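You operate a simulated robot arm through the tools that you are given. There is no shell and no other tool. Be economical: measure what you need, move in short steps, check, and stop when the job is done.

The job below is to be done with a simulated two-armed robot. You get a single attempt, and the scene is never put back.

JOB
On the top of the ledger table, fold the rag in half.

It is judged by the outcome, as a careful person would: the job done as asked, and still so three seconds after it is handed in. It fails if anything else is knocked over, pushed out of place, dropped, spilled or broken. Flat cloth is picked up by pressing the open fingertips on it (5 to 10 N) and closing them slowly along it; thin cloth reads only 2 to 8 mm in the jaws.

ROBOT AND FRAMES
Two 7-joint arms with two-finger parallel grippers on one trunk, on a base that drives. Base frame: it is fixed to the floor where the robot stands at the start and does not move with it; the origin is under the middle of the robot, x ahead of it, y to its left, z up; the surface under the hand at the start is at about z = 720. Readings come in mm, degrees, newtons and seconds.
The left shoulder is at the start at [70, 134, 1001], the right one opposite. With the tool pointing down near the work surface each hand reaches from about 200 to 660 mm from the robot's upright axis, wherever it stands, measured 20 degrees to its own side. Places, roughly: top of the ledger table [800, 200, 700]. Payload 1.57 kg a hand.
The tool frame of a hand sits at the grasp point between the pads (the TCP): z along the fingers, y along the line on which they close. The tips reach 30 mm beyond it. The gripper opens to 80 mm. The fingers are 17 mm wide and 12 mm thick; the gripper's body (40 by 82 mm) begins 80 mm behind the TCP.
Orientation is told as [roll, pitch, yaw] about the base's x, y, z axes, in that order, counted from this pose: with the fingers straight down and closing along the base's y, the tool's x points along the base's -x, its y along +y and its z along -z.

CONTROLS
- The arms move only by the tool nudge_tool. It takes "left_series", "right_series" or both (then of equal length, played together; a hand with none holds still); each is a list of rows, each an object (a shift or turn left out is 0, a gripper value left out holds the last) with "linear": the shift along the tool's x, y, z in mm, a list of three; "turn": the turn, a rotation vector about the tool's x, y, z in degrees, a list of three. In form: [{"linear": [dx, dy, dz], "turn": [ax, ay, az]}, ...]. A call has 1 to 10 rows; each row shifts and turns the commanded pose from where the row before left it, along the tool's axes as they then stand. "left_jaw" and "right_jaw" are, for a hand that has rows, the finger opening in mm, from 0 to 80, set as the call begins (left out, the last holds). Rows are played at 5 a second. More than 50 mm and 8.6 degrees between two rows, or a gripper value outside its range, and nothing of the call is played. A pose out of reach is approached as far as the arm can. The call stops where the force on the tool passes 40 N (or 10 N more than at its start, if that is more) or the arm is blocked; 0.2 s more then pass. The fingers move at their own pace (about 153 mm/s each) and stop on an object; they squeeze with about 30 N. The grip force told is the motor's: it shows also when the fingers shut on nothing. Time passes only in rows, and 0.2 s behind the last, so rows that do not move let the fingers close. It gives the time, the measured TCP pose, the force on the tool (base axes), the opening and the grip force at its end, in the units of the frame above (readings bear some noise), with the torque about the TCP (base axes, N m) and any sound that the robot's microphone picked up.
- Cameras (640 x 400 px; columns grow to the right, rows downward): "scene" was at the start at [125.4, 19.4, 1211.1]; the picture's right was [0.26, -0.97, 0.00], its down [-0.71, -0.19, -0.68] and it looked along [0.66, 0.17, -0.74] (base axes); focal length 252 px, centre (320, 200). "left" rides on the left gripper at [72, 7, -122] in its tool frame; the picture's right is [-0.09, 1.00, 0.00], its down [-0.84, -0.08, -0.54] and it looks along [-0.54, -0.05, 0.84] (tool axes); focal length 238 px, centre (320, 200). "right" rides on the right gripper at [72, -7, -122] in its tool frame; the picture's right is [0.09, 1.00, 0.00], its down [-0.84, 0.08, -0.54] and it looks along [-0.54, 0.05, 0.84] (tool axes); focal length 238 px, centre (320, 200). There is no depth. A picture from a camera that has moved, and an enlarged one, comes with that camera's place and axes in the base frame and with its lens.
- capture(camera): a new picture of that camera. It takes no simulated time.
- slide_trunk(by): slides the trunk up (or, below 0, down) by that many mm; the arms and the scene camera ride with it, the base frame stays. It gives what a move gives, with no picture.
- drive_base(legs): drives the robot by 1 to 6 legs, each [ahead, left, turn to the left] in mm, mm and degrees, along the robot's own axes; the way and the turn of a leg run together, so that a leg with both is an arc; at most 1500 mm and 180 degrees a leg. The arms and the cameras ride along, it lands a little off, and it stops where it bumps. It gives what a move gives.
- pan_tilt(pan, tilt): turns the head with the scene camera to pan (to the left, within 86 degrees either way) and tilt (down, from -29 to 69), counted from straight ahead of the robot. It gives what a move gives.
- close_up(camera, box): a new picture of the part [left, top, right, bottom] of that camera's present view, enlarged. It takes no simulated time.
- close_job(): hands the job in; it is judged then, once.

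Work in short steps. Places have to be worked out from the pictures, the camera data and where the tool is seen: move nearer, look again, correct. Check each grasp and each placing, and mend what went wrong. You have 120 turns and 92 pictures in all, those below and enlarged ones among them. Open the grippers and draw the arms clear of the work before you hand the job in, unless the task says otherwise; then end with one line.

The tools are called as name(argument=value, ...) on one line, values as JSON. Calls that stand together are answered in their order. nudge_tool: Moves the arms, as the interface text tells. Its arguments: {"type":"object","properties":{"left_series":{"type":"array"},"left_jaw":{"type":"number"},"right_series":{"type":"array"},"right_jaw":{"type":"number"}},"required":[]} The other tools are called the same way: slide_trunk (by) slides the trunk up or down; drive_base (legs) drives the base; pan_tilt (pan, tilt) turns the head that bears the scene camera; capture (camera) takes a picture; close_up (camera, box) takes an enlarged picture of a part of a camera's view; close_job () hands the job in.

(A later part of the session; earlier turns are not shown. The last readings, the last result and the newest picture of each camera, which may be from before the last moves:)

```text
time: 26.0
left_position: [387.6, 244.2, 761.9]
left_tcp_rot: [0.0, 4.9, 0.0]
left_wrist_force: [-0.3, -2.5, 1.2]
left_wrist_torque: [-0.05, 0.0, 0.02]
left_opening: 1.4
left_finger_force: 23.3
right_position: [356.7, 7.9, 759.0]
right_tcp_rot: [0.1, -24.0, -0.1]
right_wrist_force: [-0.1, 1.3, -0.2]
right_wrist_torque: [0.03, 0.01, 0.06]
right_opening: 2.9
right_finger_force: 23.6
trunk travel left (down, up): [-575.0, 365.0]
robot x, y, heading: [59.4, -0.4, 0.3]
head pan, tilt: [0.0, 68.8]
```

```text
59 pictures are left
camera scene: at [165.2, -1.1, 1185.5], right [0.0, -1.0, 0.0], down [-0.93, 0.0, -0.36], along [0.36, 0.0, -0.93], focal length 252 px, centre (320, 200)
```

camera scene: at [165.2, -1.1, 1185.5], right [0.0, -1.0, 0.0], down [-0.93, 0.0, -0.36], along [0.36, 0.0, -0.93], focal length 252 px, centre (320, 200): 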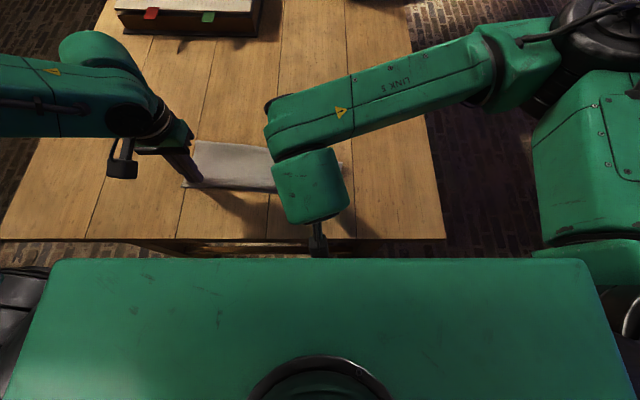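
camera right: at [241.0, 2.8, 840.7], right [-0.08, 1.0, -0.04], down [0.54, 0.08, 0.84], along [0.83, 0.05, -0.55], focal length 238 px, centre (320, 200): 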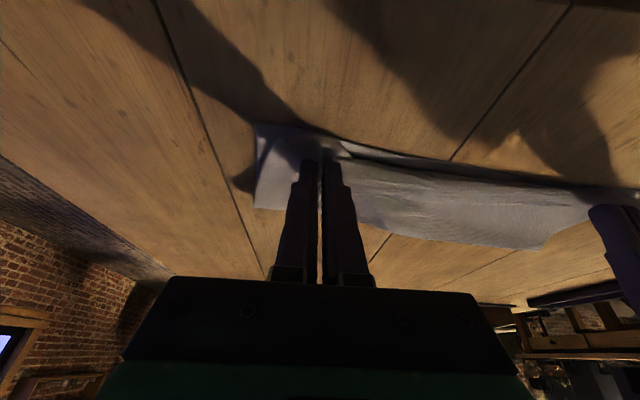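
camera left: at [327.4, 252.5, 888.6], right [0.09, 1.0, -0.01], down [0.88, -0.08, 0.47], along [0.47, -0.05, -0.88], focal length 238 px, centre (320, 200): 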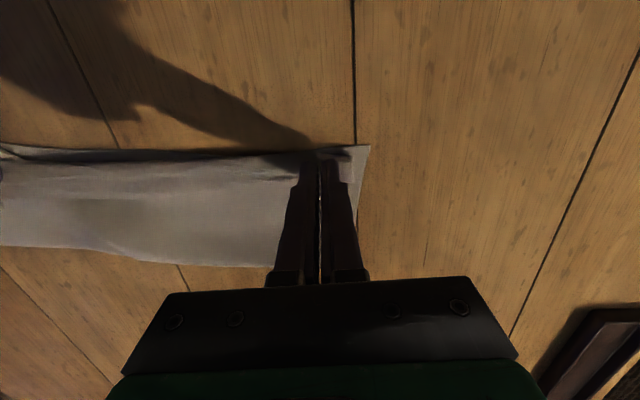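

Both corners now sit over the near corners. I lower the last few millimetres and open the fingers, keeping a light touch so the opening spreads the cloth.

nudge_tool(left_series=[{"linear": [1, 0, 4]}, {"linear": [0, 0, 3]}, {}], right_series=[{"linear": [1.5, 0, 3]}, {"linear": [1, 0, 2]}, {}])

```text
time: 26.8
left_position: [384.8, 245.7, 753.8]
left_tcp_rot: [0.0, 5.0, 0.1]
left_wrist_force: [0.8, 0.0, 1.2]
left_wrist_torque: [0.0, -0.02, 0.01]
left_opening: 0.0
left_finger_force: 21.9
right_position: [354.7, 8.4, 754.1]
right_tcp_rot: [0.0, -24.0, 0.0]
right_wrist_force: [0.8, -0.6, 5.6]
right_wrist_torque: [0.04, -0.01, -0.02]
right_opening: 2.5
right_finger_force: 24.2
trunk travel left (down, up): [-575.0, 365.0]
robot x, y, heading: [59.5, 1.4, -0.1]
head pan, tilt: [0.0, 68.8]
```

The left cloth has just slipped out at the table, and the right hand is touching. I open the right hand moderately and look.

nudge_tool(left_series=[{}, {"linear": [0, 0, -8]}, {"linear": [0, 0, -15]}, {"linear": [0, 0, -20]}, {}], right_series=[{}, {}, {"linear": [0, 0, -10]}, {"linear": [0, 0, -20]}, {"linear": [0, 0, -20]}], right_jaw=25)

capture(camera="left")

capture(camera="right")

capture(camera="scene")

```text
time: 28.0
left_position: [390.9, 246.2, 796.9]
left_tcp_rot: [0.1, 4.8, -0.1]
left_wrist_force: [0.0, 0.2, -0.1]
left_wrist_torque: [0.0, 0.0, -0.02]
left_opening: 0.1
left_finger_force: 21.5
right_position: [335.5, 8.2, 799.9]
right_tcp_rot: [0.0, -24.0, 0.0]
right_wrist_force: [-0.2, -0.4, 0.5]
right_wrist_torque: [-0.01, 0.0, 0.04]
right_opening: 24.9
right_finger_force: 0.1
trunk travel left (down, up): [-575.0, 365.0]
robot x, y, heading: [56.8, 0.3, 0.1]
head pan, tilt: [0.0, 68.8]
```

```text
58 pictures are left
camera left: at [329.3, 253.1, 924.5], right [0.09, 1.0, -0.01], down [0.88, -0.08, 0.47], along [0.47, -0.05, -0.88], focal length 238 px, centre (320, 200)
```

left: 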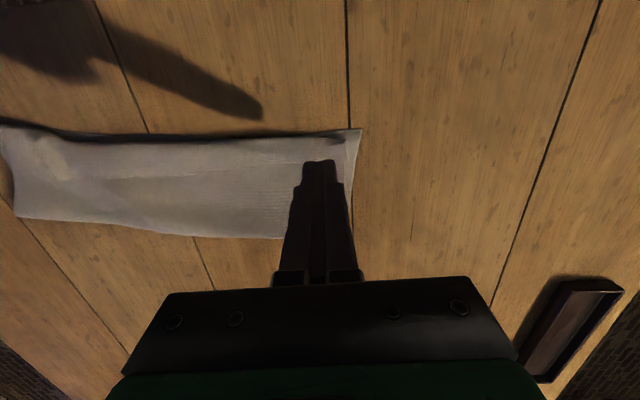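

```text
57 pictures are left
camera right: at [219.8, 2.7, 881.0], right [-0.08, 1.0, -0.04], down [0.54, 0.08, 0.84], along [0.83, 0.05, -0.55], focal length 238 px, centre (320, 200)
```

right: 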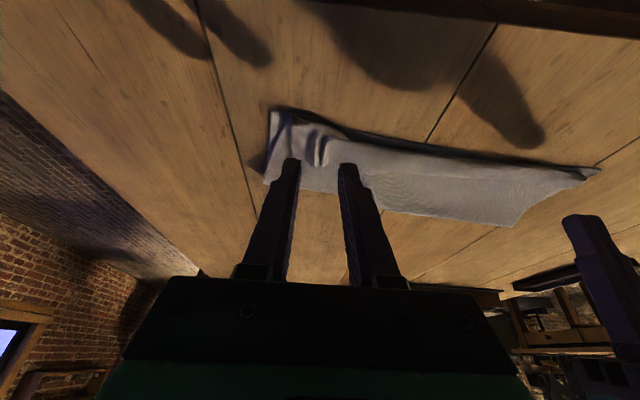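

```text
56 pictures are left
camera scene: at [165.0, -0.9, 1185.5], right [0.0, -1.0, 0.0], down [-0.93, 0.0, -0.36], along [0.36, 0.0, -0.93], focal length 252 px, centre (320, 200)
```

scene: 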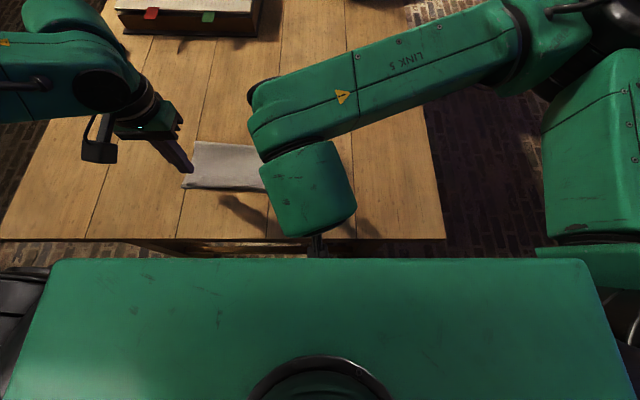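

The rag has been laid over. I raise both hands and swing them outward to inspect it properly.

nudge_tool(left_series=[{"linear": [0, 20, -35]}, {"linear": [0, 40, -25]}, {"linear": [0, 45, 0]}, {"linear": [0, 45, 0]}, {}], right_series=[{"linear": [0, -5, -35], "turn": [0, 5, 0]}, {"linear": [0, -40, -20], "turn": [0, 5, 0]}, {"linear": [0, -45, 0], "turn": [0, 5, 0]}, {"linear": [0, -45, 0], "turn": [0, 5, 0]}, {"linear": [0, -45, 0]}])

capture(camera="scene")

```text
time: 29.2
left_position: [393.6, 393.3, 858.1]
left_tcp_rot: [0.1, 4.7, 0.1]
left_wrist_force: [0.6, 0.5, -0.4]
left_wrist_torque: [0.01, -0.04, -0.01]
left_opening: 0.1
left_finger_force: 21.0
right_position: [313.9, -172.5, 850.0]
right_tcp_rot: [0.1, -4.1, 0.0]
right_wrist_force: [-0.9, 0.4, -0.5]
right_wrist_torque: [0.02, -0.04, 0.01]
right_opening: 25.1
right_finger_force: 0.2
trunk travel left (down, up): [-575.0, 365.0]
robot x, y, heading: [61.0, 0.8, 0.0]
head pan, tilt: [0.0, 68.8]
```

```text
55 pictures are left
camera scene: at [163.5, -3.1, 1185.7], right [0.0, -1.0, 0.0], down [-0.93, 0.0, -0.36], along [0.36, 0.0, -0.93], focal length 252 px, centre (320, 200)
```

scene: 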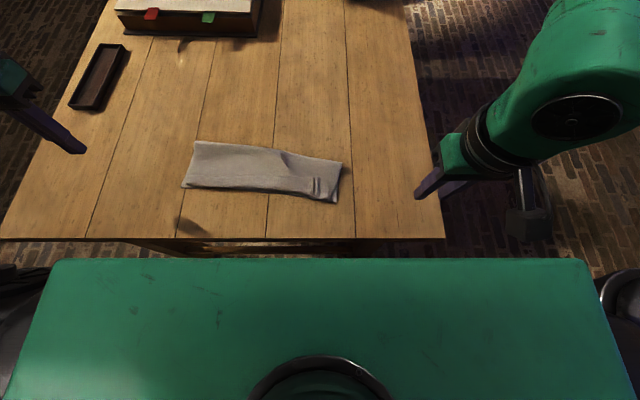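

close_up(camera="scene", box=[165, 120, 365, 245])

```text
3.20 times, centred on (265, 182) of scene
camera zoom: at [163.5, -3.1, 1185.7], right [0.0, -1.0, 0.0], down [-0.93, 0.0, -0.36], along [0.36, 0.0, -0.93], focal length 806 px, centre (496, 256)
```

zoom: 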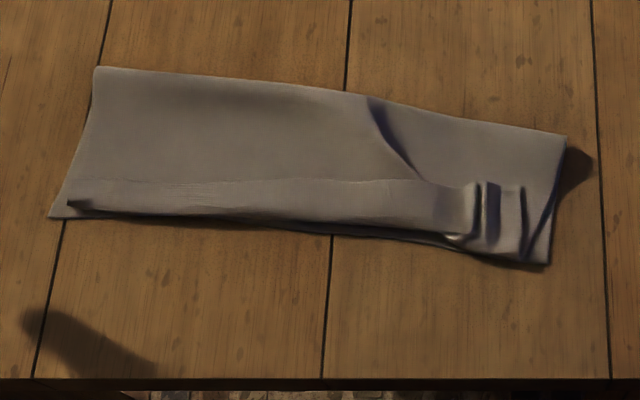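

The rag is folded, but the upper layer seems to have a rolled strip near the near edge and a crease on the right. I bring the right hand's camera nearer to inspect.

nudge_tool(right_series=[{"linear": [0, 40, 0]}, {"linear": [0, 45, 0]}, {"linear": [0, 45, 0]}, {"linear": [0, 45, 0]}, {"linear": [0, 40, 0]}, {}])

capture(camera="right")

```text
time: 30.6
left_position: [394.2, 394.0, 857.6]
left_tcp_rot: [0.1, 4.8, 0.0]
left_wrist_force: [-0.2, -0.3, 0.1]
left_wrist_torque: [0.01, 0.01, 0.02]
left_opening: 0.0
left_finger_force: 21.3
right_position: [315.4, 42.5, 851.7]
right_tcp_rot: [0.1, -4.0, -0.1]
right_wrist_force: [0.6, 0.3, -0.6]
right_wrist_torque: [0.02, -0.01, 0.0]
right_opening: 25.2
right_finger_force: 0.0
trunk travel left (down, up): [-575.0, 365.0]
robot x, y, heading: [61.2, 3.5, -0.1]
head pan, tilt: [0.0, 68.8]
```

```text
53 pictures are left
camera right: at [234.2, 37.3, 966.9], right [-0.09, 1.0, -0.01], down [0.8, 0.08, 0.6], along [0.6, 0.05, -0.8], focal length 238 px, centre (320, 200)
```

right: 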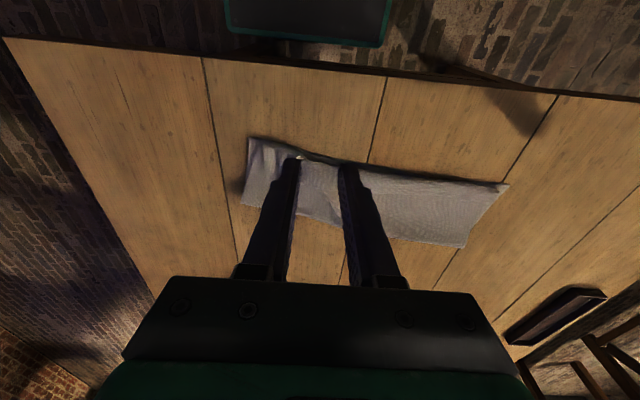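

close_up(camera="right", box=[230, 120, 390, 220])

close_up(camera="right", box=[370, 150, 530, 250])

```text
4.00 times, centred on (310, 170) of right
camera zoom: at [234.2, 37.3, 966.9], right [-0.09, 1.0, -0.01], down [0.8, 0.08, 0.6], along [0.6, 0.05, -0.8], focal length 953 px, centre (360, 320)
```

zoom: 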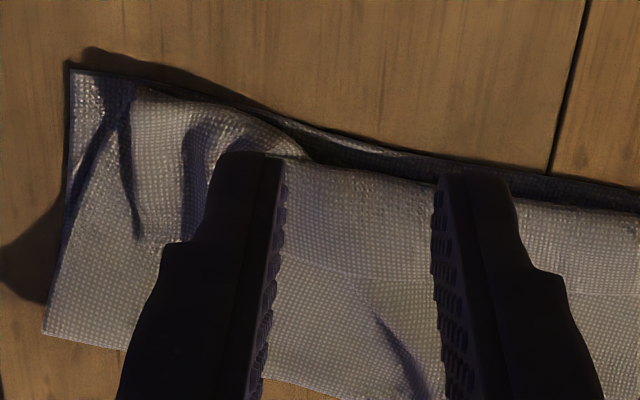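

```text
4.00 times, centred on (450, 200) of right
camera zoom: at [234.2, 37.3, 966.9], right [-0.09, 1.0, -0.01], down [0.8, 0.08, 0.6], along [0.6, 0.05, -0.8], focal length 953 px, centre (-200, 200)
```

zoom: 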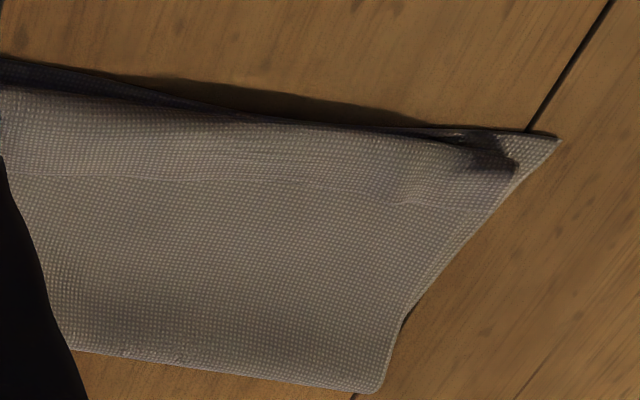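

The upper layer has excess material tucked under at the near edge: the right half's fold line is at x≈435 where it should be about 465, and the left is at about 485, nearly right. I'll try to smooth the upper layer outward (+x) with lightly pressed fingertips near the fold, so I position the right hand above it.

nudge_tool(right_series=[{"linear": [-25, -12, 10], "turn": [0, 4, 0]}, {"linear": [-26, -12, 18]}, {"linear": [-26, -12, 22]}, {"linear": [-26, -11, 22]}, {"linear": [0, 0, 10]}, {}], right_jaw=40)

capture(camera="right")

```text
time: 32.0
left_position: [394.9, 395.7, 856.8]
left_tcp_rot: [0.0, 4.9, 0.0]
left_wrist_force: [-0.7, -0.3, -0.2]
left_wrist_torque: [0.01, -0.03, -0.03]
left_opening: 0.0
left_finger_force: 21.4
right_position: [418.8, -4.2, 770.2]
right_tcp_rot: [0.0, 0.0, 0.0]
right_wrist_force: [-1.3, 0.5, 0.4]
right_wrist_torque: [0.01, -0.03, 0.02]
right_opening: 40.0
right_finger_force: 0.0
trunk travel left (down, up): [-575.0, 365.0]
robot x, y, heading: [62.6, 3.8, -0.0]
head pan, tilt: [0.0, 68.8]
```

```text
50 pictures are left
camera right: at [346.9, -10.2, 891.1], right [-0.09, 1.0, 0.0], down [0.84, 0.08, 0.54], along [0.54, 0.05, -0.84], focal length 238 px, centre (320, 200)
```

right: 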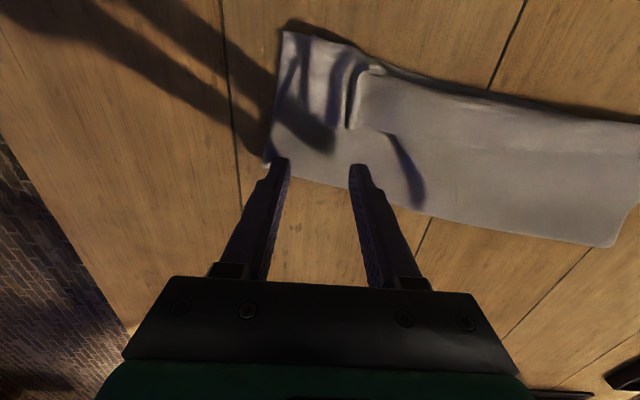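

nudge_tool(right_series=[{"linear": [6, 15, 5]}, {"linear": [0, 0, 7]}, {"linear": [0, 0, 3]}, {"linear": [0, 0, 1.5]}, {}])

```text
time: 33.2
left_position: [393.1, 395.3, 857.2]
left_tcp_rot: [-0.1, 5.0, -0.1]
left_wrist_force: [0.2, 0.6, 0.9]
left_wrist_torque: [0.0, -0.02, 0.0]
left_opening: 0.0
left_finger_force: 21.0
right_position: [411.8, 11.1, 753.7]
right_tcp_rot: [0.1, 0.0, 0.0]
right_wrist_force: [0.7, -0.7, 0.4]
right_wrist_torque: [-0.03, 0.02, -0.02]
right_opening: 39.9
right_finger_force: 0.0
trunk travel left (down, up): [-575.0, 365.0]
robot x, y, heading: [59.5, 2.1, 0.1]
head pan, tilt: [0.0, 68.8]
```

nudge_tool(right_series=[{"linear": [0, 0, 1]}, {"linear": [0, 0, 0.7]}, {}])

```text
time: 34.0
left_position: [394.4, 394.0, 858.3]
left_tcp_rot: [0.0, 4.9, 0.0]
left_wrist_force: [0.4, 0.8, 0.1]
left_wrist_torque: [0.0, 0.06, 0.01]
left_opening: 0.0
left_finger_force: 21.6
right_position: [413.8, 11.5, 752.2]
right_tcp_rot: [0.0, -0.1, 0.0]
right_wrist_force: [0.5, -0.4, 2.0]
right_wrist_torque: [-0.06, -0.01, 0.01]
right_opening: 40.1
right_finger_force: 0.1
trunk travel left (down, up): [-575.0, 365.0]
robot x, y, heading: [59.6, -1.3, 0.2]
head pan, tilt: [0.0, 68.8]
```

There's a light 2 N contact. I drag forward (+x) 20 mm slowly and look.

nudge_tool(right_series=[{"linear": [0, 0, 0.5]}, {"linear": [-5, 0, 0]}, {"linear": [-5, 0, 0]}, {"linear": [-5, 0, 0]}, {"linear": [-5, 0, 0]}, {}])

capture(camera="right")

capture(camera="scene")

```text
time: 35.4
left_position: [393.7, 394.6, 857.8]
left_tcp_rot: [0.0, 4.9, 0.0]
left_wrist_force: [0.2, -0.4, 0.0]
left_wrist_torque: [-0.03, 0.01, 0.02]
left_opening: 0.0
left_finger_force: 21.0
right_position: [431.3, 10.8, 752.1]
right_tcp_rot: [-0.1, -0.2, 0.0]
right_wrist_force: [-2.2, 0.3, 5.9]
right_wrist_torque: [0.0, 0.07, -0.04]
right_opening: 40.2
right_finger_force: 0.0
trunk travel left (down, up): [-575.0, 365.0]
robot x, y, heading: [62.0, -3.1, -0.1]
head pan, tilt: [0.0, 68.8]
```

```text
49 pictures are left
camera right: at [359.3, 5.6, 873.0], right [-0.09, 1.0, 0.0], down [0.84, 0.08, 0.54], along [0.54, 0.05, -0.84], focal length 238 px, centre (320, 200)
```

right: 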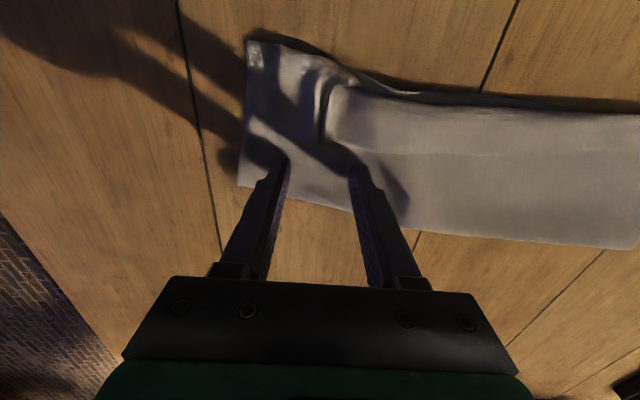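

```text
48 pictures are left
camera scene: at [164.0, -1.0, 1185.6], right [0.0, -1.0, 0.0], down [-0.93, 0.0, -0.36], along [0.36, 0.0, -0.93], focal length 252 px, centre (320, 200)
```

scene: 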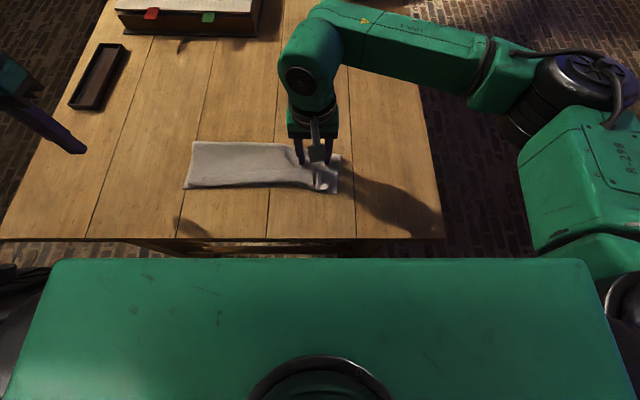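

Both layers moved together, so dragging won't shift the fold. But an upright ridge of the upper layer stands at about (380,10), so I'll regrip the upper layer there and lay it again properly, first lifting off and hovering over the ridge.

nudge_tool(right_series=[{"linear": [0, 0, -10]}, {"linear": [10, 0, -15]}, {"linear": [22, 0, 0]}, {"linear": [22, 0, 0]}, {"linear": [0, 0, 8]}, {}], right_jaw=32)

capture(camera="right")

close_up(camera="right", box=[240, 100, 400, 200])

```text
time: 36.8
left_position: [393.8, 394.8, 857.5]
left_tcp_rot: [0.1, 4.9, 0.0]
left_wrist_force: [-0.3, 0.3, -0.6]
left_wrist_torque: [0.02, 0.02, -0.02]
left_opening: 0.1
left_finger_force: 21.5
right_position: [378.4, 9.1, 770.3]
right_tcp_rot: [0.0, 0.0, 0.0]
right_wrist_force: [-0.5, 0.3, -0.3]
right_wrist_torque: [0.02, -0.01, -0.01]
right_opening: 31.8
right_finger_force: 0.0
trunk travel left (down, up): [-575.0, 365.0]
robot x, y, heading: [57.4, 1.9, -0.0]
head pan, tilt: [0.0, 68.8]
```

```text
47 pictures are left
camera right: at [306.3, 5.3, 890.2], right [-0.09, 1.0, 0.0], down [0.84, 0.08, 0.54], along [0.54, 0.05, -0.84], focal length 238 px, centre (320, 200)
```

right: 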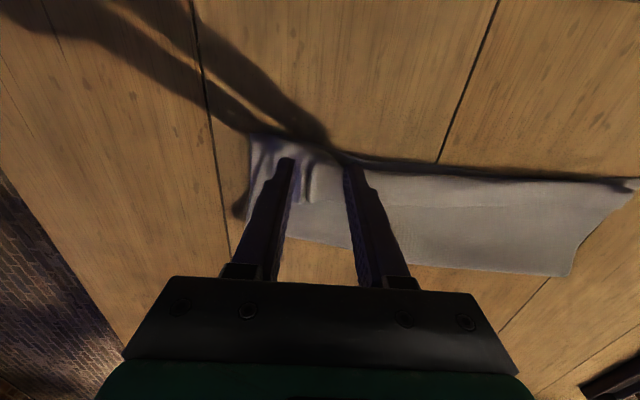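

```text
4.00 times, centred on (320, 150) of right
camera zoom: at [306.3, 5.3, 890.2], right [-0.09, 1.0, 0.0], down [0.84, 0.08, 0.54], along [0.54, 0.05, -0.84], focal length 953 px, centre (320, 400)
```

zoom: 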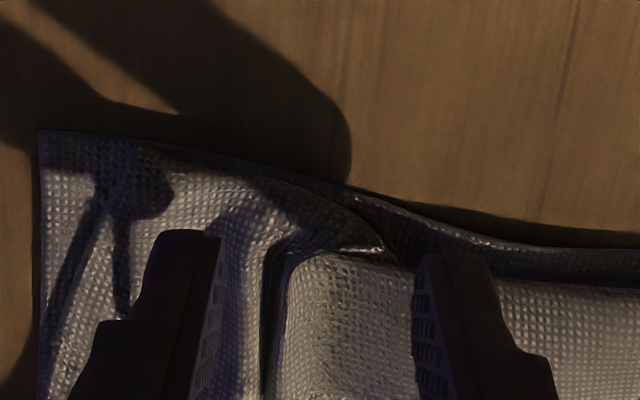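

The ridge is between the fingers, but the tips would land right on the edge, so I move 12 mm inward (+x), press lightly, and close slowly.

nudge_tool(right_series=[{"linear": [-12, 2, 5]}, {"linear": [0, 0, 7]}, {"linear": [0, 0, 3]}, {"linear": [0, 0, 2]}, {}])

capture(camera="right")

```text
time: 38.0
left_position: [393.9, 395.3, 857.9]
left_tcp_rot: [0.0, 4.8, 0.1]
left_wrist_force: [0.2, -0.7, 0.1]
left_wrist_torque: [-0.01, 0.0, -0.02]
left_opening: 0.0
left_finger_force: 21.5
right_position: [390.2, 13.7, 751.9]
right_tcp_rot: [0.1, -0.1, -0.1]
right_wrist_force: [2.0, -0.9, 14.4]
right_wrist_torque: [0.14, -0.1, -0.05]
right_opening: 31.8
right_finger_force: 0.0
trunk travel left (down, up): [-575.0, 365.0]
robot x, y, heading: [58.5, 1.0, -0.1]
head pan, tilt: [0.0, 68.8]
```

```text
45 pictures are left
camera right: at [318.1, 7.5, 874.0], right [-0.09, 1.0, 0.0], down [0.84, 0.08, 0.54], along [0.54, 0.05, -0.84], focal length 238 px, centre (320, 200)
```

right: 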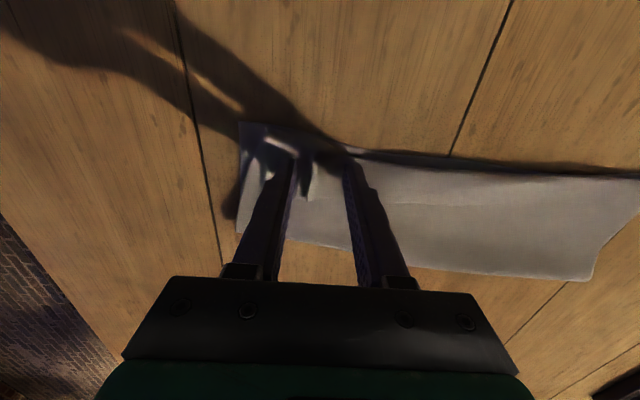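

14 N is too firm and would grab both layers. I back off 1.5 mm and close in steps.

nudge_tool(right_series=[{"linear": [0, 0, -1.5]}, {}], right_jaw=26)

nudge_tool(right_series=[{}, {}], right_jaw=19)

nudge_tool(right_series=[{}, {}], right_jaw=12)

nudge_tool(right_series=[{}, {}, {}], right_jaw=0)

capture(camera="right")

```text
time: 38.6
left_position: [394.2, 395.0, 858.4]
left_tcp_rot: [0.0, 4.7, -0.1]
left_wrist_force: [0.4, -0.2, -0.3]
left_wrist_torque: [0.0, 0.03, -0.01]
left_opening: 0.0
left_finger_force: 21.2
right_position: [390.4, 12.2, 753.1]
right_tcp_rot: [0.1, 0.0, 0.0]
right_wrist_force: [0.2, -0.7, 6.6]
right_wrist_torque: [0.03, -0.05, -0.04]
right_opening: 25.1
right_finger_force: 0.1
trunk travel left (down, up): [-575.0, 365.0]
robot x, y, heading: [59.0, 1.8, -0.1]
head pan, tilt: [0.0, 68.8]
```

```text
time: 39.2
left_position: [394.5, 395.1, 858.0]
left_tcp_rot: [0.0, 4.8, 0.0]
left_wrist_force: [-0.2, 0.1, -0.8]
left_wrist_torque: [-0.01, -0.02, -0.03]
left_opening: 0.2
left_finger_force: 21.6
right_position: [390.4, 13.5, 753.7]
right_tcp_rot: [0.1, 0.1, 0.0]
right_wrist_force: [0.2, -1.2, 4.2]
right_wrist_torque: [0.0, 0.0, -0.01]
right_opening: 17.8
right_finger_force: 0.0
trunk travel left (down, up): [-575.0, 365.0]
robot x, y, heading: [59.8, -2.4, 0.1]
head pan, tilt: [0.0, 68.8]
```

```text
time: 39.8
left_position: [394.1, 394.1, 857.1]
left_tcp_rot: [0.1, 4.8, 0.0]
left_wrist_force: [0.4, 0.1, -0.1]
left_wrist_torque: [-0.01, -0.02, -0.03]
left_opening: 0.0
left_finger_force: 20.8
right_position: [389.9, 13.6, 754.3]
right_tcp_rot: [0.0, 0.1, 0.0]
right_wrist_force: [0.5, -0.4, 3.5]
right_wrist_torque: [0.03, 0.01, 0.02]
right_opening: 11.6
right_finger_force: 0.1
trunk travel left (down, up): [-575.0, 365.0]
robot x, y, heading: [61.9, -3.2, 0.2]
head pan, tilt: [0.0, 68.8]
```

```text
time: 40.6
left_position: [394.1, 394.8, 857.8]
left_tcp_rot: [0.1, 4.9, 0.0]
left_wrist_force: [0.5, -0.1, -0.8]
left_wrist_torque: [-0.03, 0.01, -0.02]
left_opening: 0.2
left_finger_force: 21.4
right_position: [391.1, 12.3, 753.9]
right_tcp_rot: [0.0, -0.2, 0.1]
right_wrist_force: [-0.8, 0.1, 4.7]
right_wrist_torque: [0.02, 0.04, -0.04]
right_opening: 3.7
right_finger_force: 24.6
trunk travel left (down, up): [-575.0, 365.0]
robot x, y, heading: [59.4, -0.4, 0.0]
head pan, tilt: [0.0, 68.8]
```

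```text
44 pictures are left
camera right: at [318.0, 7.8, 874.8], right [-0.09, 1.0, 0.0], down [0.84, 0.08, 0.54], along [0.54, 0.05, -0.84], focal length 238 px, centre (320, 200)
```

right: 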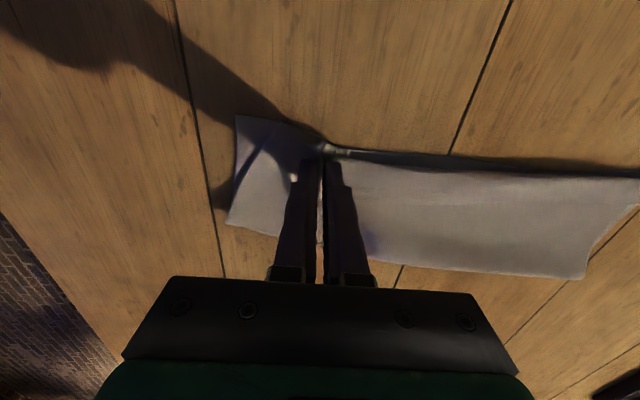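

The right hand holds 3.7 mm of cloth. I lift 40 mm, moving slightly +x, to see whether it is the upper layer only.

nudge_tool(right_series=[{"linear": [0, 0, -10]}, {"linear": [-3, 0, -15]}, {"linear": [-5, 0, -15]}, {}])

capture(camera="right")

close_up(camera="scene", box=[165, 120, 365, 245])

```text
time: 41.6
left_position: [394.8, 395.4, 857.4]
left_tcp_rot: [0.0, 4.9, -0.1]
left_wrist_force: [0.1, -0.1, 0.5]
left_wrist_torque: [-0.02, -0.01, -0.02]
left_opening: 0.0
left_finger_force: 21.8
right_position: [397.5, 14.0, 792.7]
right_tcp_rot: [0.0, 0.0, 0.0]
right_wrist_force: [0.3, 0.1, 0.3]
right_wrist_torque: [0.01, -0.01, 0.02]
right_opening: 3.7
right_finger_force: 24.6
trunk travel left (down, up): [-575.0, 365.0]
robot x, y, heading: [62.9, -1.0, 0.0]
head pan, tilt: [0.0, 68.8]
```

```text
43 pictures are left
camera right: at [326.2, 7.4, 914.7], right [-0.09, 1.0, 0.0], down [0.84, 0.08, 0.54], along [0.54, 0.05, -0.84], focal length 238 px, centre (320, 200)
```

right: 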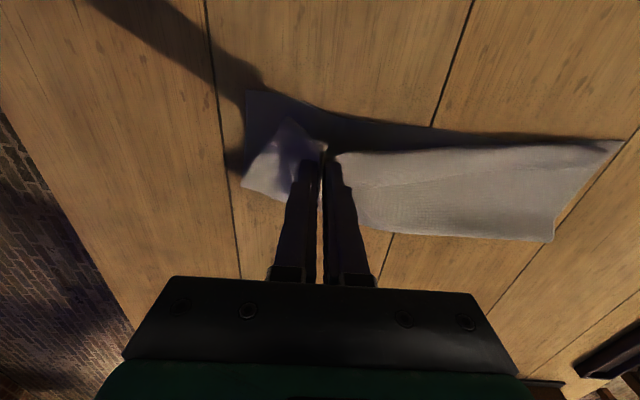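

```text
3.20 times, centred on (265, 182) of scene
camera zoom: at [165.2, -1.0, 1185.5], right [0.0, -1.0, 0.0], down [-0.93, 0.0, -0.36], along [0.36, 0.0, -0.93], focal length 806 px, centre (496, 256)
```

zoom: 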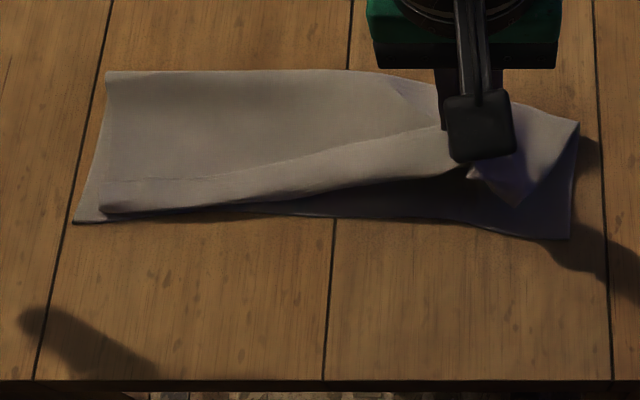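

Only the upper layer is held and the lower layer lies clean. I carry the upper layer up and back over the intended fold line (x≈475) so the lower layer lies flat to its full half.

nudge_tool(right_series=[{"linear": [-8, 0, -14]}, {"linear": [-14, -1, -14]}, {"linear": [-18, -1, -12]}, {"linear": [-22, -1, -8]}, {"linear": [-22, -1, -4]}, {"linear": [-22, 0, 0]}, {}])

capture(camera="right")

close_up(camera="scene", box=[165, 90, 405, 240])

```text
time: 43.2
left_position: [394.3, 394.7, 857.6]
left_tcp_rot: [0.0, 4.9, 0.0]
left_wrist_force: [-0.2, -0.2, 0.0]
left_wrist_torque: [0.01, -0.01, 0.01]
left_opening: 0.0
left_finger_force: 21.1
right_position: [504.8, 9.5, 845.5]
right_tcp_rot: [-0.1, 0.0, -0.1]
right_wrist_force: [0.3, 0.6, -0.2]
right_wrist_torque: [-0.01, -0.02, 0.0]
right_opening: 3.5
right_finger_force: 24.6
trunk travel left (down, up): [-575.0, 365.0]
robot x, y, heading: [60.3, -2.6, 0.0]
head pan, tilt: [0.0, 68.8]
```

```text
41 pictures are left
camera right: at [432.6, 4.0, 966.6], right [-0.09, 1.0, 0.0], down [0.84, 0.08, 0.54], along [0.54, 0.05, -0.84], focal length 238 px, centre (320, 200)
```

right: 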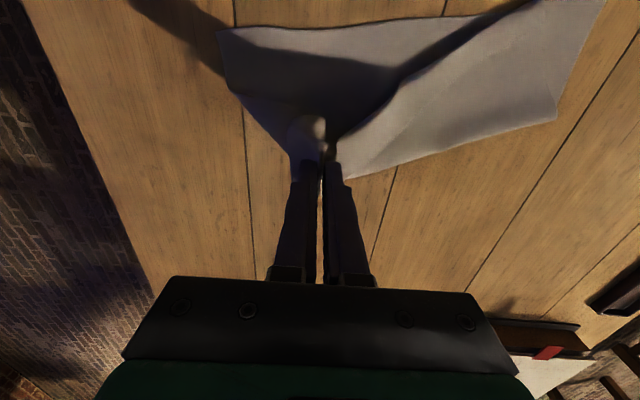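

```text
2.67 times, centred on (285, 165) of scene
camera zoom: at [164.9, -1.1, 1185.5], right [0.0, -1.0, 0.0], down [-0.93, 0.0, -0.36], along [0.36, 0.0, -0.93], focal length 672 px, centre (413, 293)
```

zoom: 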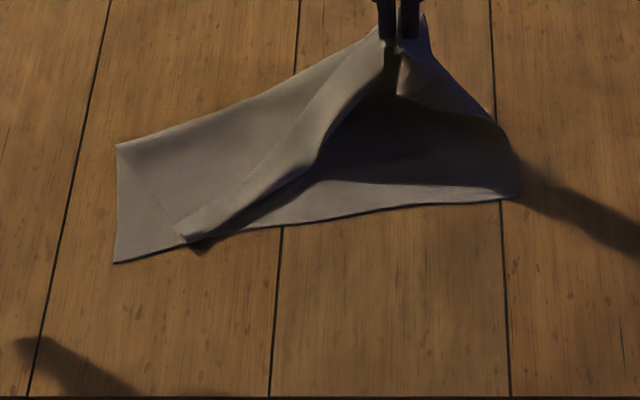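

Pulling the upper layer back has also shifted and rotated the rag. New plan: grip the upper layer's left corner with the left hand too, hang the whole rag from both hands, then lay it down and fold it again cleanly. I move the left hand over that corner, at about (400,165).

nudge_tool(left_series=[{"linear": [-2, -40, 5], "turn": [0, -2.5, 0]}, {"linear": [-2, -40, 10], "turn": [0, -2.5, 0]}, {"linear": [-2, -40, 10]}, {"linear": [-2, -40, 10]}, {"linear": [0, -40, 10]}, {"linear": [0, -30, 10]}, {}], left_jaw=34)

capture(camera="left")

```text
time: 44.8
left_position: [403.4, 177.2, 804.8]
left_tcp_rot: [0.0, 0.0, 0.1]
left_wrist_force: [0.8, 0.1, -1.0]
left_wrist_torque: [0.04, 0.01, 0.01]
left_opening: 34.2
left_finger_force: 0.0
left hand out of reach, approached as far as the arm can: row 5
right_position: [504.4, 9.9, 844.3]
right_tcp_rot: [0.0, 0.0, 0.1]
right_wrist_force: [-1.0, 0.3, 0.8]
right_wrist_torque: [0.02, 0.0, -0.03]
right_opening: 3.8
right_finger_force: 24.4
trunk travel left (down, up): [-575.0, 365.0]
robot x, y, heading: [58.9, -1.5, 0.0]
head pan, tilt: [0.0, 68.8]
```

```text
39 pictures are left
camera left: at [331.5, 183.8, 926.7], right [0.09, 1.0, 0.0], down [0.84, -0.08, 0.54], along [0.54, -0.05, -0.84], focal length 238 px, centre (320, 200)
```

left: 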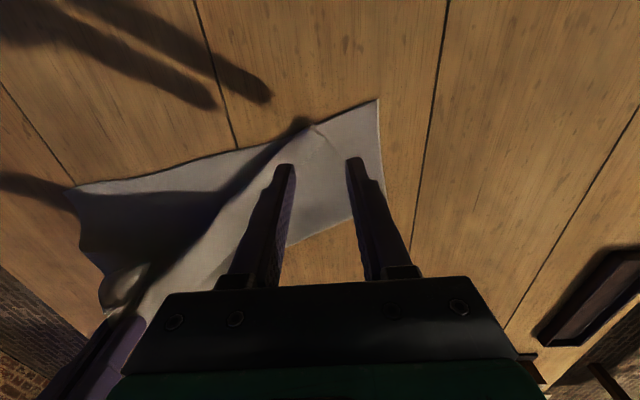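

C (the lower layer) is at about (370,224) and the upper layer's left corner at about (386,173). I move to (402,152) and descend.

nudge_tool(left_series=[{"linear": [0, -13, 10]}, {"linear": [0, -12, 10]}, {"linear": [0, 0, 15]}, {}])

capture(camera="left")

```text
time: 45.8
left_position: [403.8, 151.4, 768.3]
left_tcp_rot: [0.0, -0.2, 0.0]
left_wrist_force: [0.2, -0.4, -0.3]
left_wrist_torque: [-0.02, 0.02, 0.0]
left_opening: 33.8
left_finger_force: 0.2
right_position: [504.6, 9.3, 844.9]
right_tcp_rot: [0.0, 0.1, 0.0]
right_wrist_force: [-0.5, 0.3, -0.2]
right_wrist_torque: [0.01, 0.01, 0.01]
right_opening: 3.6
right_finger_force: 24.8
trunk travel left (down, up): [-575.0, 365.0]
robot x, y, heading: [59.6, -0.8, 0.1]
head pan, tilt: [0.0, 68.8]
```

```text
38 pictures are left
camera left: at [332.3, 159.0, 891.2], right [0.09, 1.0, 0.0], down [0.84, -0.08, 0.54], along [0.54, -0.05, -0.84], focal length 238 px, centre (320, 200)
```

left: 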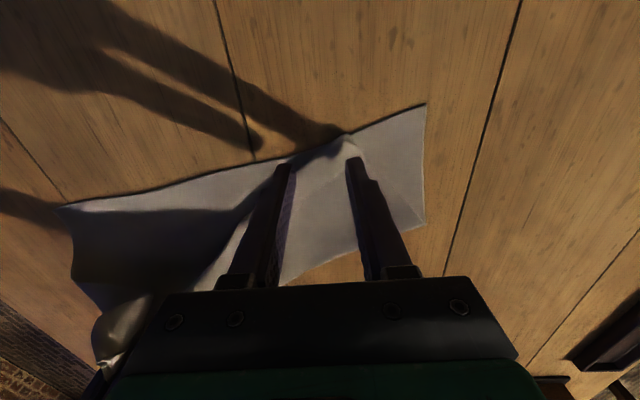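

The corner is between the tips, slightly on the near side. I shift 10 mm further in (+x) and go down to light contact.

nudge_tool(left_series=[{"linear": [-10, 2, 6]}, {"linear": [0, 0, 5]}, {"linear": [0, 0, 3]}, {"linear": [0, 0, 1]}, {}])

```text
time: 47.0
left_position: [416.1, 153.0, 753.8]
left_tcp_rot: [0.0, -0.2, 0.1]
left_wrist_force: [0.6, 0.1, -0.3]
left_wrist_torque: [0.0, -0.03, -0.04]
left_opening: 34.2
left_finger_force: 0.0
right_position: [505.4, 10.7, 846.0]
right_tcp_rot: [0.0, -0.1, -0.1]
right_wrist_force: [-0.6, -0.3, 0.5]
right_wrist_torque: [-0.02, -0.02, 0.0]
right_opening: 3.6
right_finger_force: 24.6
trunk travel left (down, up): [-575.0, 365.0]
robot x, y, heading: [61.0, -0.7, 0.1]
head pan, tilt: [0.0, 68.8]
```

nudge_tool(left_series=[{"linear": [0, 0, 1]}, {"linear": [0, 0, 0.6]}, {}])

capture(camera="left")

```text
time: 47.8
left_position: [414.5, 154.4, 753.7]
left_tcp_rot: [0.0, -0.2, 0.0]
left_wrist_force: [1.0, 0.0, 2.1]
left_wrist_torque: [0.0, 0.01, -0.02]
left_opening: 34.1
left_finger_force: 0.0
right_position: [503.3, 9.7, 844.7]
right_tcp_rot: [0.1, -0.1, 0.0]
right_wrist_force: [0.5, -0.5, -0.7]
right_wrist_torque: [0.04, -0.01, -0.02]
right_opening: 3.4
right_finger_force: 24.4
trunk travel left (down, up): [-575.0, 365.0]
robot x, y, heading: [59.1, 4.1, 0.1]
head pan, tilt: [0.0, 68.8]
```

```text
37 pictures are left
camera left: at [342.7, 161.5, 874.7], right [0.09, 1.0, 0.0], down [0.84, -0.08, 0.54], along [0.54, -0.05, -0.84], focal length 238 px, centre (320, 200)
```

left: 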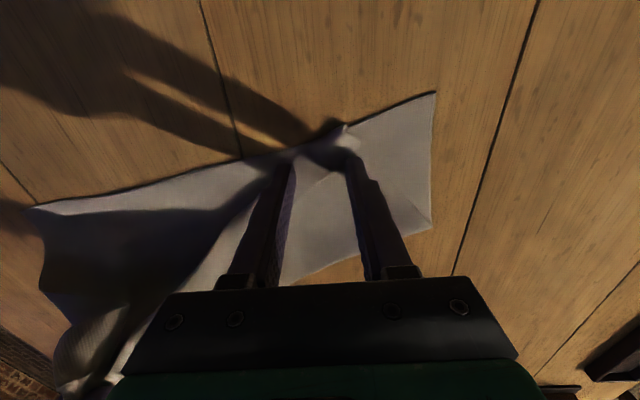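

Contact is light at 2 N. I add a touch more pressure and close in steps.

nudge_tool(left_series=[{"linear": [0, 0, 0.6]}, {}], left_jaw=27)

nudge_tool(left_series=[{}, {}], left_jaw=20)

nudge_tool(left_series=[{}, {}], left_jaw=13)

nudge_tool(left_series=[{}, {}], left_jaw=6)

nudge_tool(left_series=[{}, {}, {}], left_jaw=0)

capture(camera="left")

```text
time: 48.4
left_position: [413.9, 153.7, 753.3]
left_tcp_rot: [0.0, -0.1, 0.1]
left_wrist_force: [0.1, 0.0, 6.8]
left_wrist_torque: [0.07, -0.01, -0.01]
left_opening: 26.3
left_finger_force: 0.0
right_position: [504.9, 8.7, 846.6]
right_tcp_rot: [-0.1, 0.1, 0.0]
right_wrist_force: [0.1, -0.1, 0.1]
right_wrist_torque: [0.01, -0.01, -0.04]
right_opening: 3.8
right_finger_force: 24.1
trunk travel left (down, up): [-575.0, 365.0]
robot x, y, heading: [58.3, -2.7, -0.2]
head pan, tilt: [0.0, 68.8]
```

```text
time: 49.0
left_position: [413.9, 153.7, 752.8]
left_tcp_rot: [0.0, -0.2, 0.0]
left_wrist_force: [-0.1, -0.3, 9.5]
left_wrist_torque: [0.04, -0.01, 0.01]
left_opening: 18.9
left_finger_force: 0.1
right_position: [505.2, 9.6, 845.4]
right_tcp_rot: [0.1, 0.0, 0.0]
right_wrist_force: [-0.1, 0.3, -0.3]
right_wrist_torque: [0.01, -0.01, -0.04]
right_opening: 3.8
right_finger_force: 24.8
trunk travel left (down, up): [-575.0, 365.0]
robot x, y, heading: [58.5, 1.2, 0.1]
head pan, tilt: [0.0, 68.8]
```

```text
time: 49.6
left_position: [413.6, 153.0, 752.5]
left_tcp_rot: [0.0, -0.2, 0.0]
left_wrist_force: [0.8, -0.8, 8.9]
left_wrist_torque: [-0.01, 0.01, 0.0]
left_opening: 11.9
left_finger_force: 0.1
right_position: [503.5, 9.7, 846.2]
right_tcp_rot: [0.0, -0.2, 0.0]
right_wrist_force: [-0.3, 1.4, -0.2]
right_wrist_torque: [0.01, 0.0, 0.0]
right_opening: 3.7
right_finger_force: 24.2
trunk travel left (down, up): [-575.0, 365.0]
robot x, y, heading: [61.2, -0.9, 0.0]
head pan, tilt: [0.0, 68.8]
```

```text
time: 50.2
left_position: [414.5, 153.0, 752.5]
left_tcp_rot: [0.1, -0.2, -0.1]
left_wrist_force: [-0.2, -1.2, 9.8]
left_wrist_torque: [0.0, 0.06, 0.01]
left_opening: 5.8
left_finger_force: 0.1
right_position: [504.3, 9.3, 845.0]
right_tcp_rot: [0.0, -0.1, -0.1]
right_wrist_force: [-0.2, 0.5, -0.5]
right_wrist_torque: [0.0, 0.03, -0.01]
right_opening: 3.8
right_finger_force: 24.4
trunk travel left (down, up): [-575.0, 365.0]
robot x, y, heading: [60.3, 1.6, 0.2]
head pan, tilt: [0.0, 68.8]
```

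```text
time: 51.0
left_position: [413.7, 152.9, 752.8]
left_tcp_rot: [0.1, -0.3, 0.2]
left_wrist_force: [0.3, 0.1, 9.1]
left_wrist_torque: [-0.03, -0.04, -0.04]
left_opening: 2.6
left_finger_force: 23.9
right_position: [502.9, 10.3, 846.2]
right_tcp_rot: [0.0, -0.1, 0.0]
right_wrist_force: [-1.0, 0.1, -0.4]
right_wrist_torque: [0.03, 0.01, 0.03]
right_opening: 3.5
right_finger_force: 24.5
trunk travel left (down, up): [-575.0, 365.0]
robot x, y, heading: [58.4, -0.3, 0.1]
head pan, tilt: [0.0, 68.8]
```

```text
36 pictures are left
camera left: at [342.1, 161.1, 874.3], right [0.09, 1.0, 0.0], down [0.84, -0.08, 0.54], along [0.54, -0.05, -0.84], focal length 238 px, centre (320, 200)
```

left: 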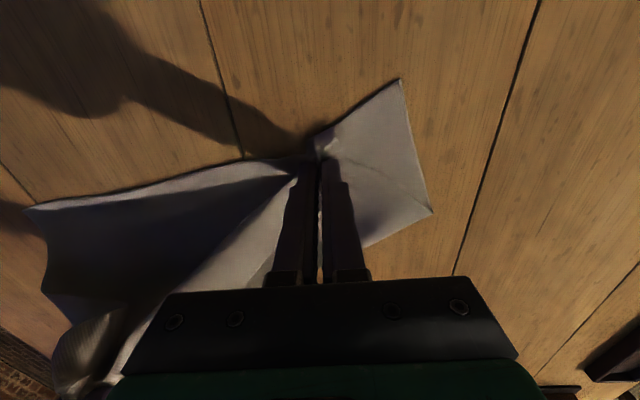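

The left hand reads 2.6 mm. I lift it 40 mm, moving it towards the line of the right hand, and look.

nudge_tool(left_series=[{"linear": [0, 0, -10]}, {"linear": [-3, 3, -15]}, {"linear": [-6, 5, -15]}, {}])

capture(camera="left")

close_up(camera="scene", box=[165, 90, 405, 240])

```text
time: 52.0
left_position: [421.8, 161.1, 791.2]
left_tcp_rot: [0.1, -0.1, 0.0]
left_wrist_force: [0.6, -0.4, 0.3]
left_wrist_torque: [-0.03, 0.0, -0.01]
left_opening: 2.6
left_finger_force: 23.9
right_position: [504.5, 9.3, 846.0]
right_tcp_rot: [0.0, -0.1, 0.0]
right_wrist_force: [-0.6, 0.8, -0.6]
right_wrist_torque: [-0.03, 0.01, 0.03]
right_opening: 3.7
right_finger_force: 24.3
trunk travel left (down, up): [-575.0, 365.0]
robot x, y, heading: [59.3, -1.0, -0.2]
head pan, tilt: [0.0, 68.8]
```

```text
35 pictures are left
camera left: at [351.6, 169.7, 913.7], right [0.09, 1.0, 0.0], down [0.84, -0.08, 0.54], along [0.54, -0.05, -0.84], focal length 238 px, centre (320, 200)
```

left: 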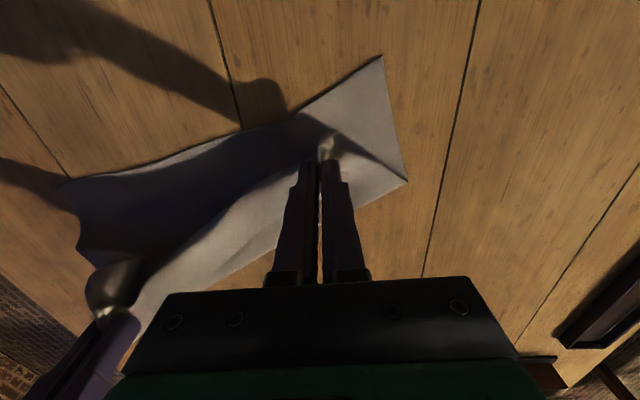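

```text
2.67 times, centred on (285, 165) of scene
camera zoom: at [165.1, -1.1, 1185.5], right [0.0, -1.0, 0.0], down [-0.93, 0.0, -0.36], along [0.36, 0.0, -0.93], focal length 672 px, centre (413, 293)
```

zoom: 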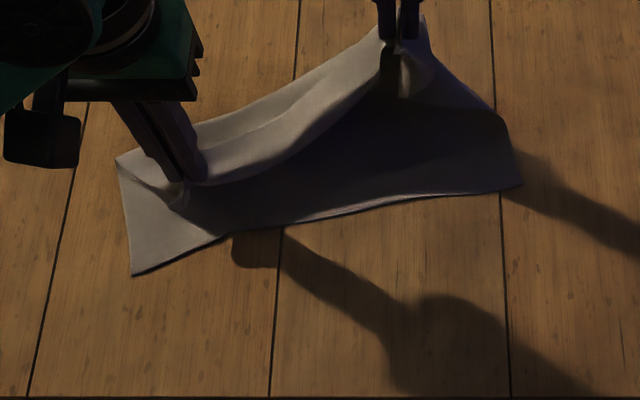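

Both hands now hold only the upper layer. I move the left hand level with the right, widen slightly, and raise both so the rag hangs from its upper edge.

nudge_tool(left_series=[{"linear": [-14, 10, -14]}, {"linear": [-16, 11, -14]}, {"linear": [-16, 11, -12]}, {"linear": [-16, 11, -10]}, {"linear": [-16, 10, -5]}, {"linear": [0, 0, -20]}, {"linear": [0, 0, -20]}, {"linear": [0, 0, -20]}, {}], right_series=[{}, {}, {}, {}, {}, {"linear": [0, 0, -20]}, {"linear": [0, 0, -20]}, {"linear": [0, 0, -20]}, {}])

pan_tilt(pan=10, tilt=50)

capture(camera="scene")

```text
time: 54.0
left_position: [502.2, 213.3, 908.6]
left_tcp_rot: [0.0, -0.1, 0.1]
left_wrist_force: [1.0, -6.2, -0.8]
left_wrist_torque: [-0.18, 0.02, -0.07]
left_opening: 2.4
left_finger_force: 23.8
right_position: [505.1, 9.3, 904.9]
right_tcp_rot: [0.0, 0.0, 0.0]
right_wrist_force: [0.5, 5.3, 0.8]
right_wrist_torque: [0.21, 0.02, 0.05]
right_opening: 3.6
right_finger_force: 25.1
trunk travel left (down, up): [-575.0, 365.0]
robot x, y, heading: [64.7, -2.0, -0.1]
head pan, tilt: [0.0, 68.8]
```

```text
time: 54.8
left_position: [501.2, 215.0, 907.9]
left_tcp_rot: [0.0, -0.1, 0.0]
left_wrist_force: [0.1, -6.2, 0.1]
left_wrist_torque: [-0.18, -0.02, -0.07]
left_opening: 2.3
left_finger_force: 23.5
right_position: [505.1, 9.3, 905.7]
right_tcp_rot: [0.0, 0.0, 0.0]
right_wrist_force: [-0.2, 6.5, 0.3]
right_wrist_torque: [0.19, -0.01, 0.04]
right_opening: 3.7
right_finger_force: 24.8
trunk travel left (down, up): [-575.0, 365.0]
robot x, y, heading: [60.4, 1.3, 0.2]
head pan, tilt: [10.0, 50.0]
```

```text
33 pictures are left
camera scene: at [185.1, 12.3, 1207.4], right [0.17, -0.98, 0.0], down [-0.76, -0.13, -0.64], along [0.63, 0.11, -0.77], focal length 252 px, centre (320, 200)
```

scene: 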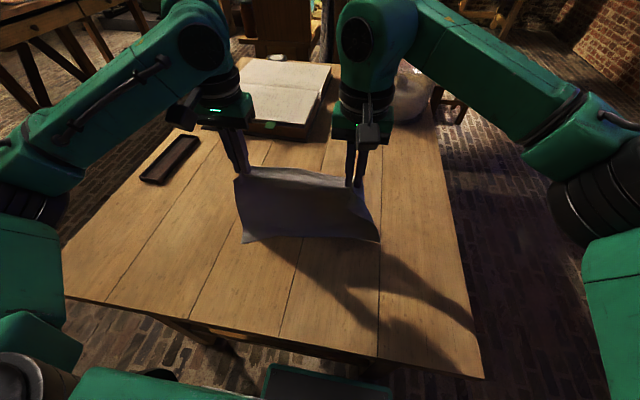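

The rag hangs nicely, with a little too much tension (6 N). I bring the hands 4 mm closer and zoom in.

nudge_tool(left_series=[{"linear": [0, -3, 0]}, {}], right_series=[{"linear": [0, 3, 0]}, {}])

close_up(camera="scene", box=[200, 130, 420, 268])

```text
time: 55.4
left_position: [501.5, 212.7, 907.3]
left_tcp_rot: [-0.1, -0.1, 0.1]
left_wrist_force: [0.0, -1.6, -0.1]
left_wrist_torque: [-0.04, 0.02, -0.01]
left_opening: 2.8
left_finger_force: 24.1
right_position: [505.4, 11.4, 905.5]
right_tcp_rot: [0.0, 0.0, -0.1]
right_wrist_force: [-0.1, 1.5, 1.0]
right_wrist_torque: [0.06, 0.01, 0.02]
right_opening: 3.7
right_finger_force: 24.0
trunk travel left (down, up): [-575.0, 365.0]
robot x, y, heading: [62.8, -0.9, 0.0]
head pan, tilt: [10.0, 50.0]
```

```text
2.90 times, centred on (310, 199) of scene
camera zoom: at [185.1, 12.3, 1207.4], right [0.17, -0.98, 0.0], down [-0.75, -0.13, -0.64], along [0.63, 0.11, -0.77], focal length 730 px, centre (349, 203)
```

zoom: 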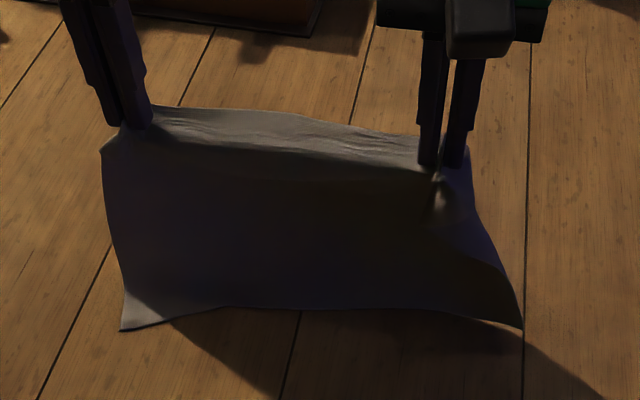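

The bottom edge still rests on the table, and I'm unsure which way the strip beyond the top crease is turned. I raise both hands 60 mm and look again.

nudge_tool(left_series=[{"linear": [0, 0, -20]}, {"linear": [0, 0, -20]}, {"linear": [0, 0, -20]}, {}, {}], right_series=[{"linear": [0, 0, -20]}, {"linear": [0, 0, -20]}, {"linear": [0, 0, -20]}, {}, {}])

close_up(camera="scene", box=[200, 110, 420, 248])

capture(camera="left")

```text
time: 56.6
left_position: [502.3, 213.0, 967.5]
left_tcp_rot: [-0.1, -0.2, 0.1]
left_wrist_force: [0.3, -0.8, 0.3]
left_wrist_torque: [-0.04, 0.0, -0.02]
left_opening: 2.5
left_finger_force: 24.4
right_position: [504.6, 12.1, 965.7]
right_tcp_rot: [0.1, 0.1, 0.0]
right_wrist_force: [0.4, 1.4, -0.3]
right_wrist_torque: [0.09, 0.03, 0.0]
right_opening: 3.7
right_finger_force: 24.7
trunk travel left (down, up): [-575.0, 365.0]
robot x, y, heading: [61.6, 0.4, -0.3]
head pan, tilt: [10.0, 50.0]
```

```text
2.90 times, centred on (310, 179) of scene
camera zoom: at [185.1, 12.3, 1207.5], right [0.17, -0.98, 0.0], down [-0.75, -0.13, -0.64], along [0.63, 0.11, -0.77], focal length 730 px, centre (349, 261)
```

zoom: 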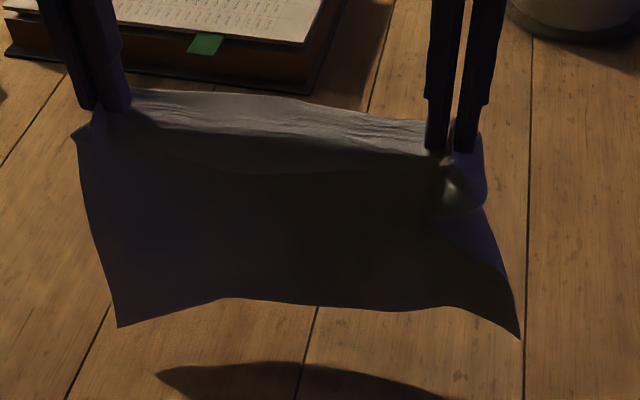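

```text
30 pictures are left
camera left: at [429.3, 219.8, 1089.4], right [0.09, 1.0, 0.0], down [0.84, -0.08, 0.54], along [0.54, -0.05, -0.84], focal length 238 px, centre (320, 200)
```

left: 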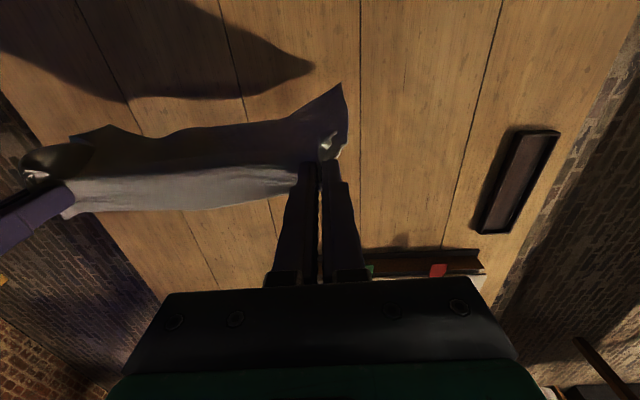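

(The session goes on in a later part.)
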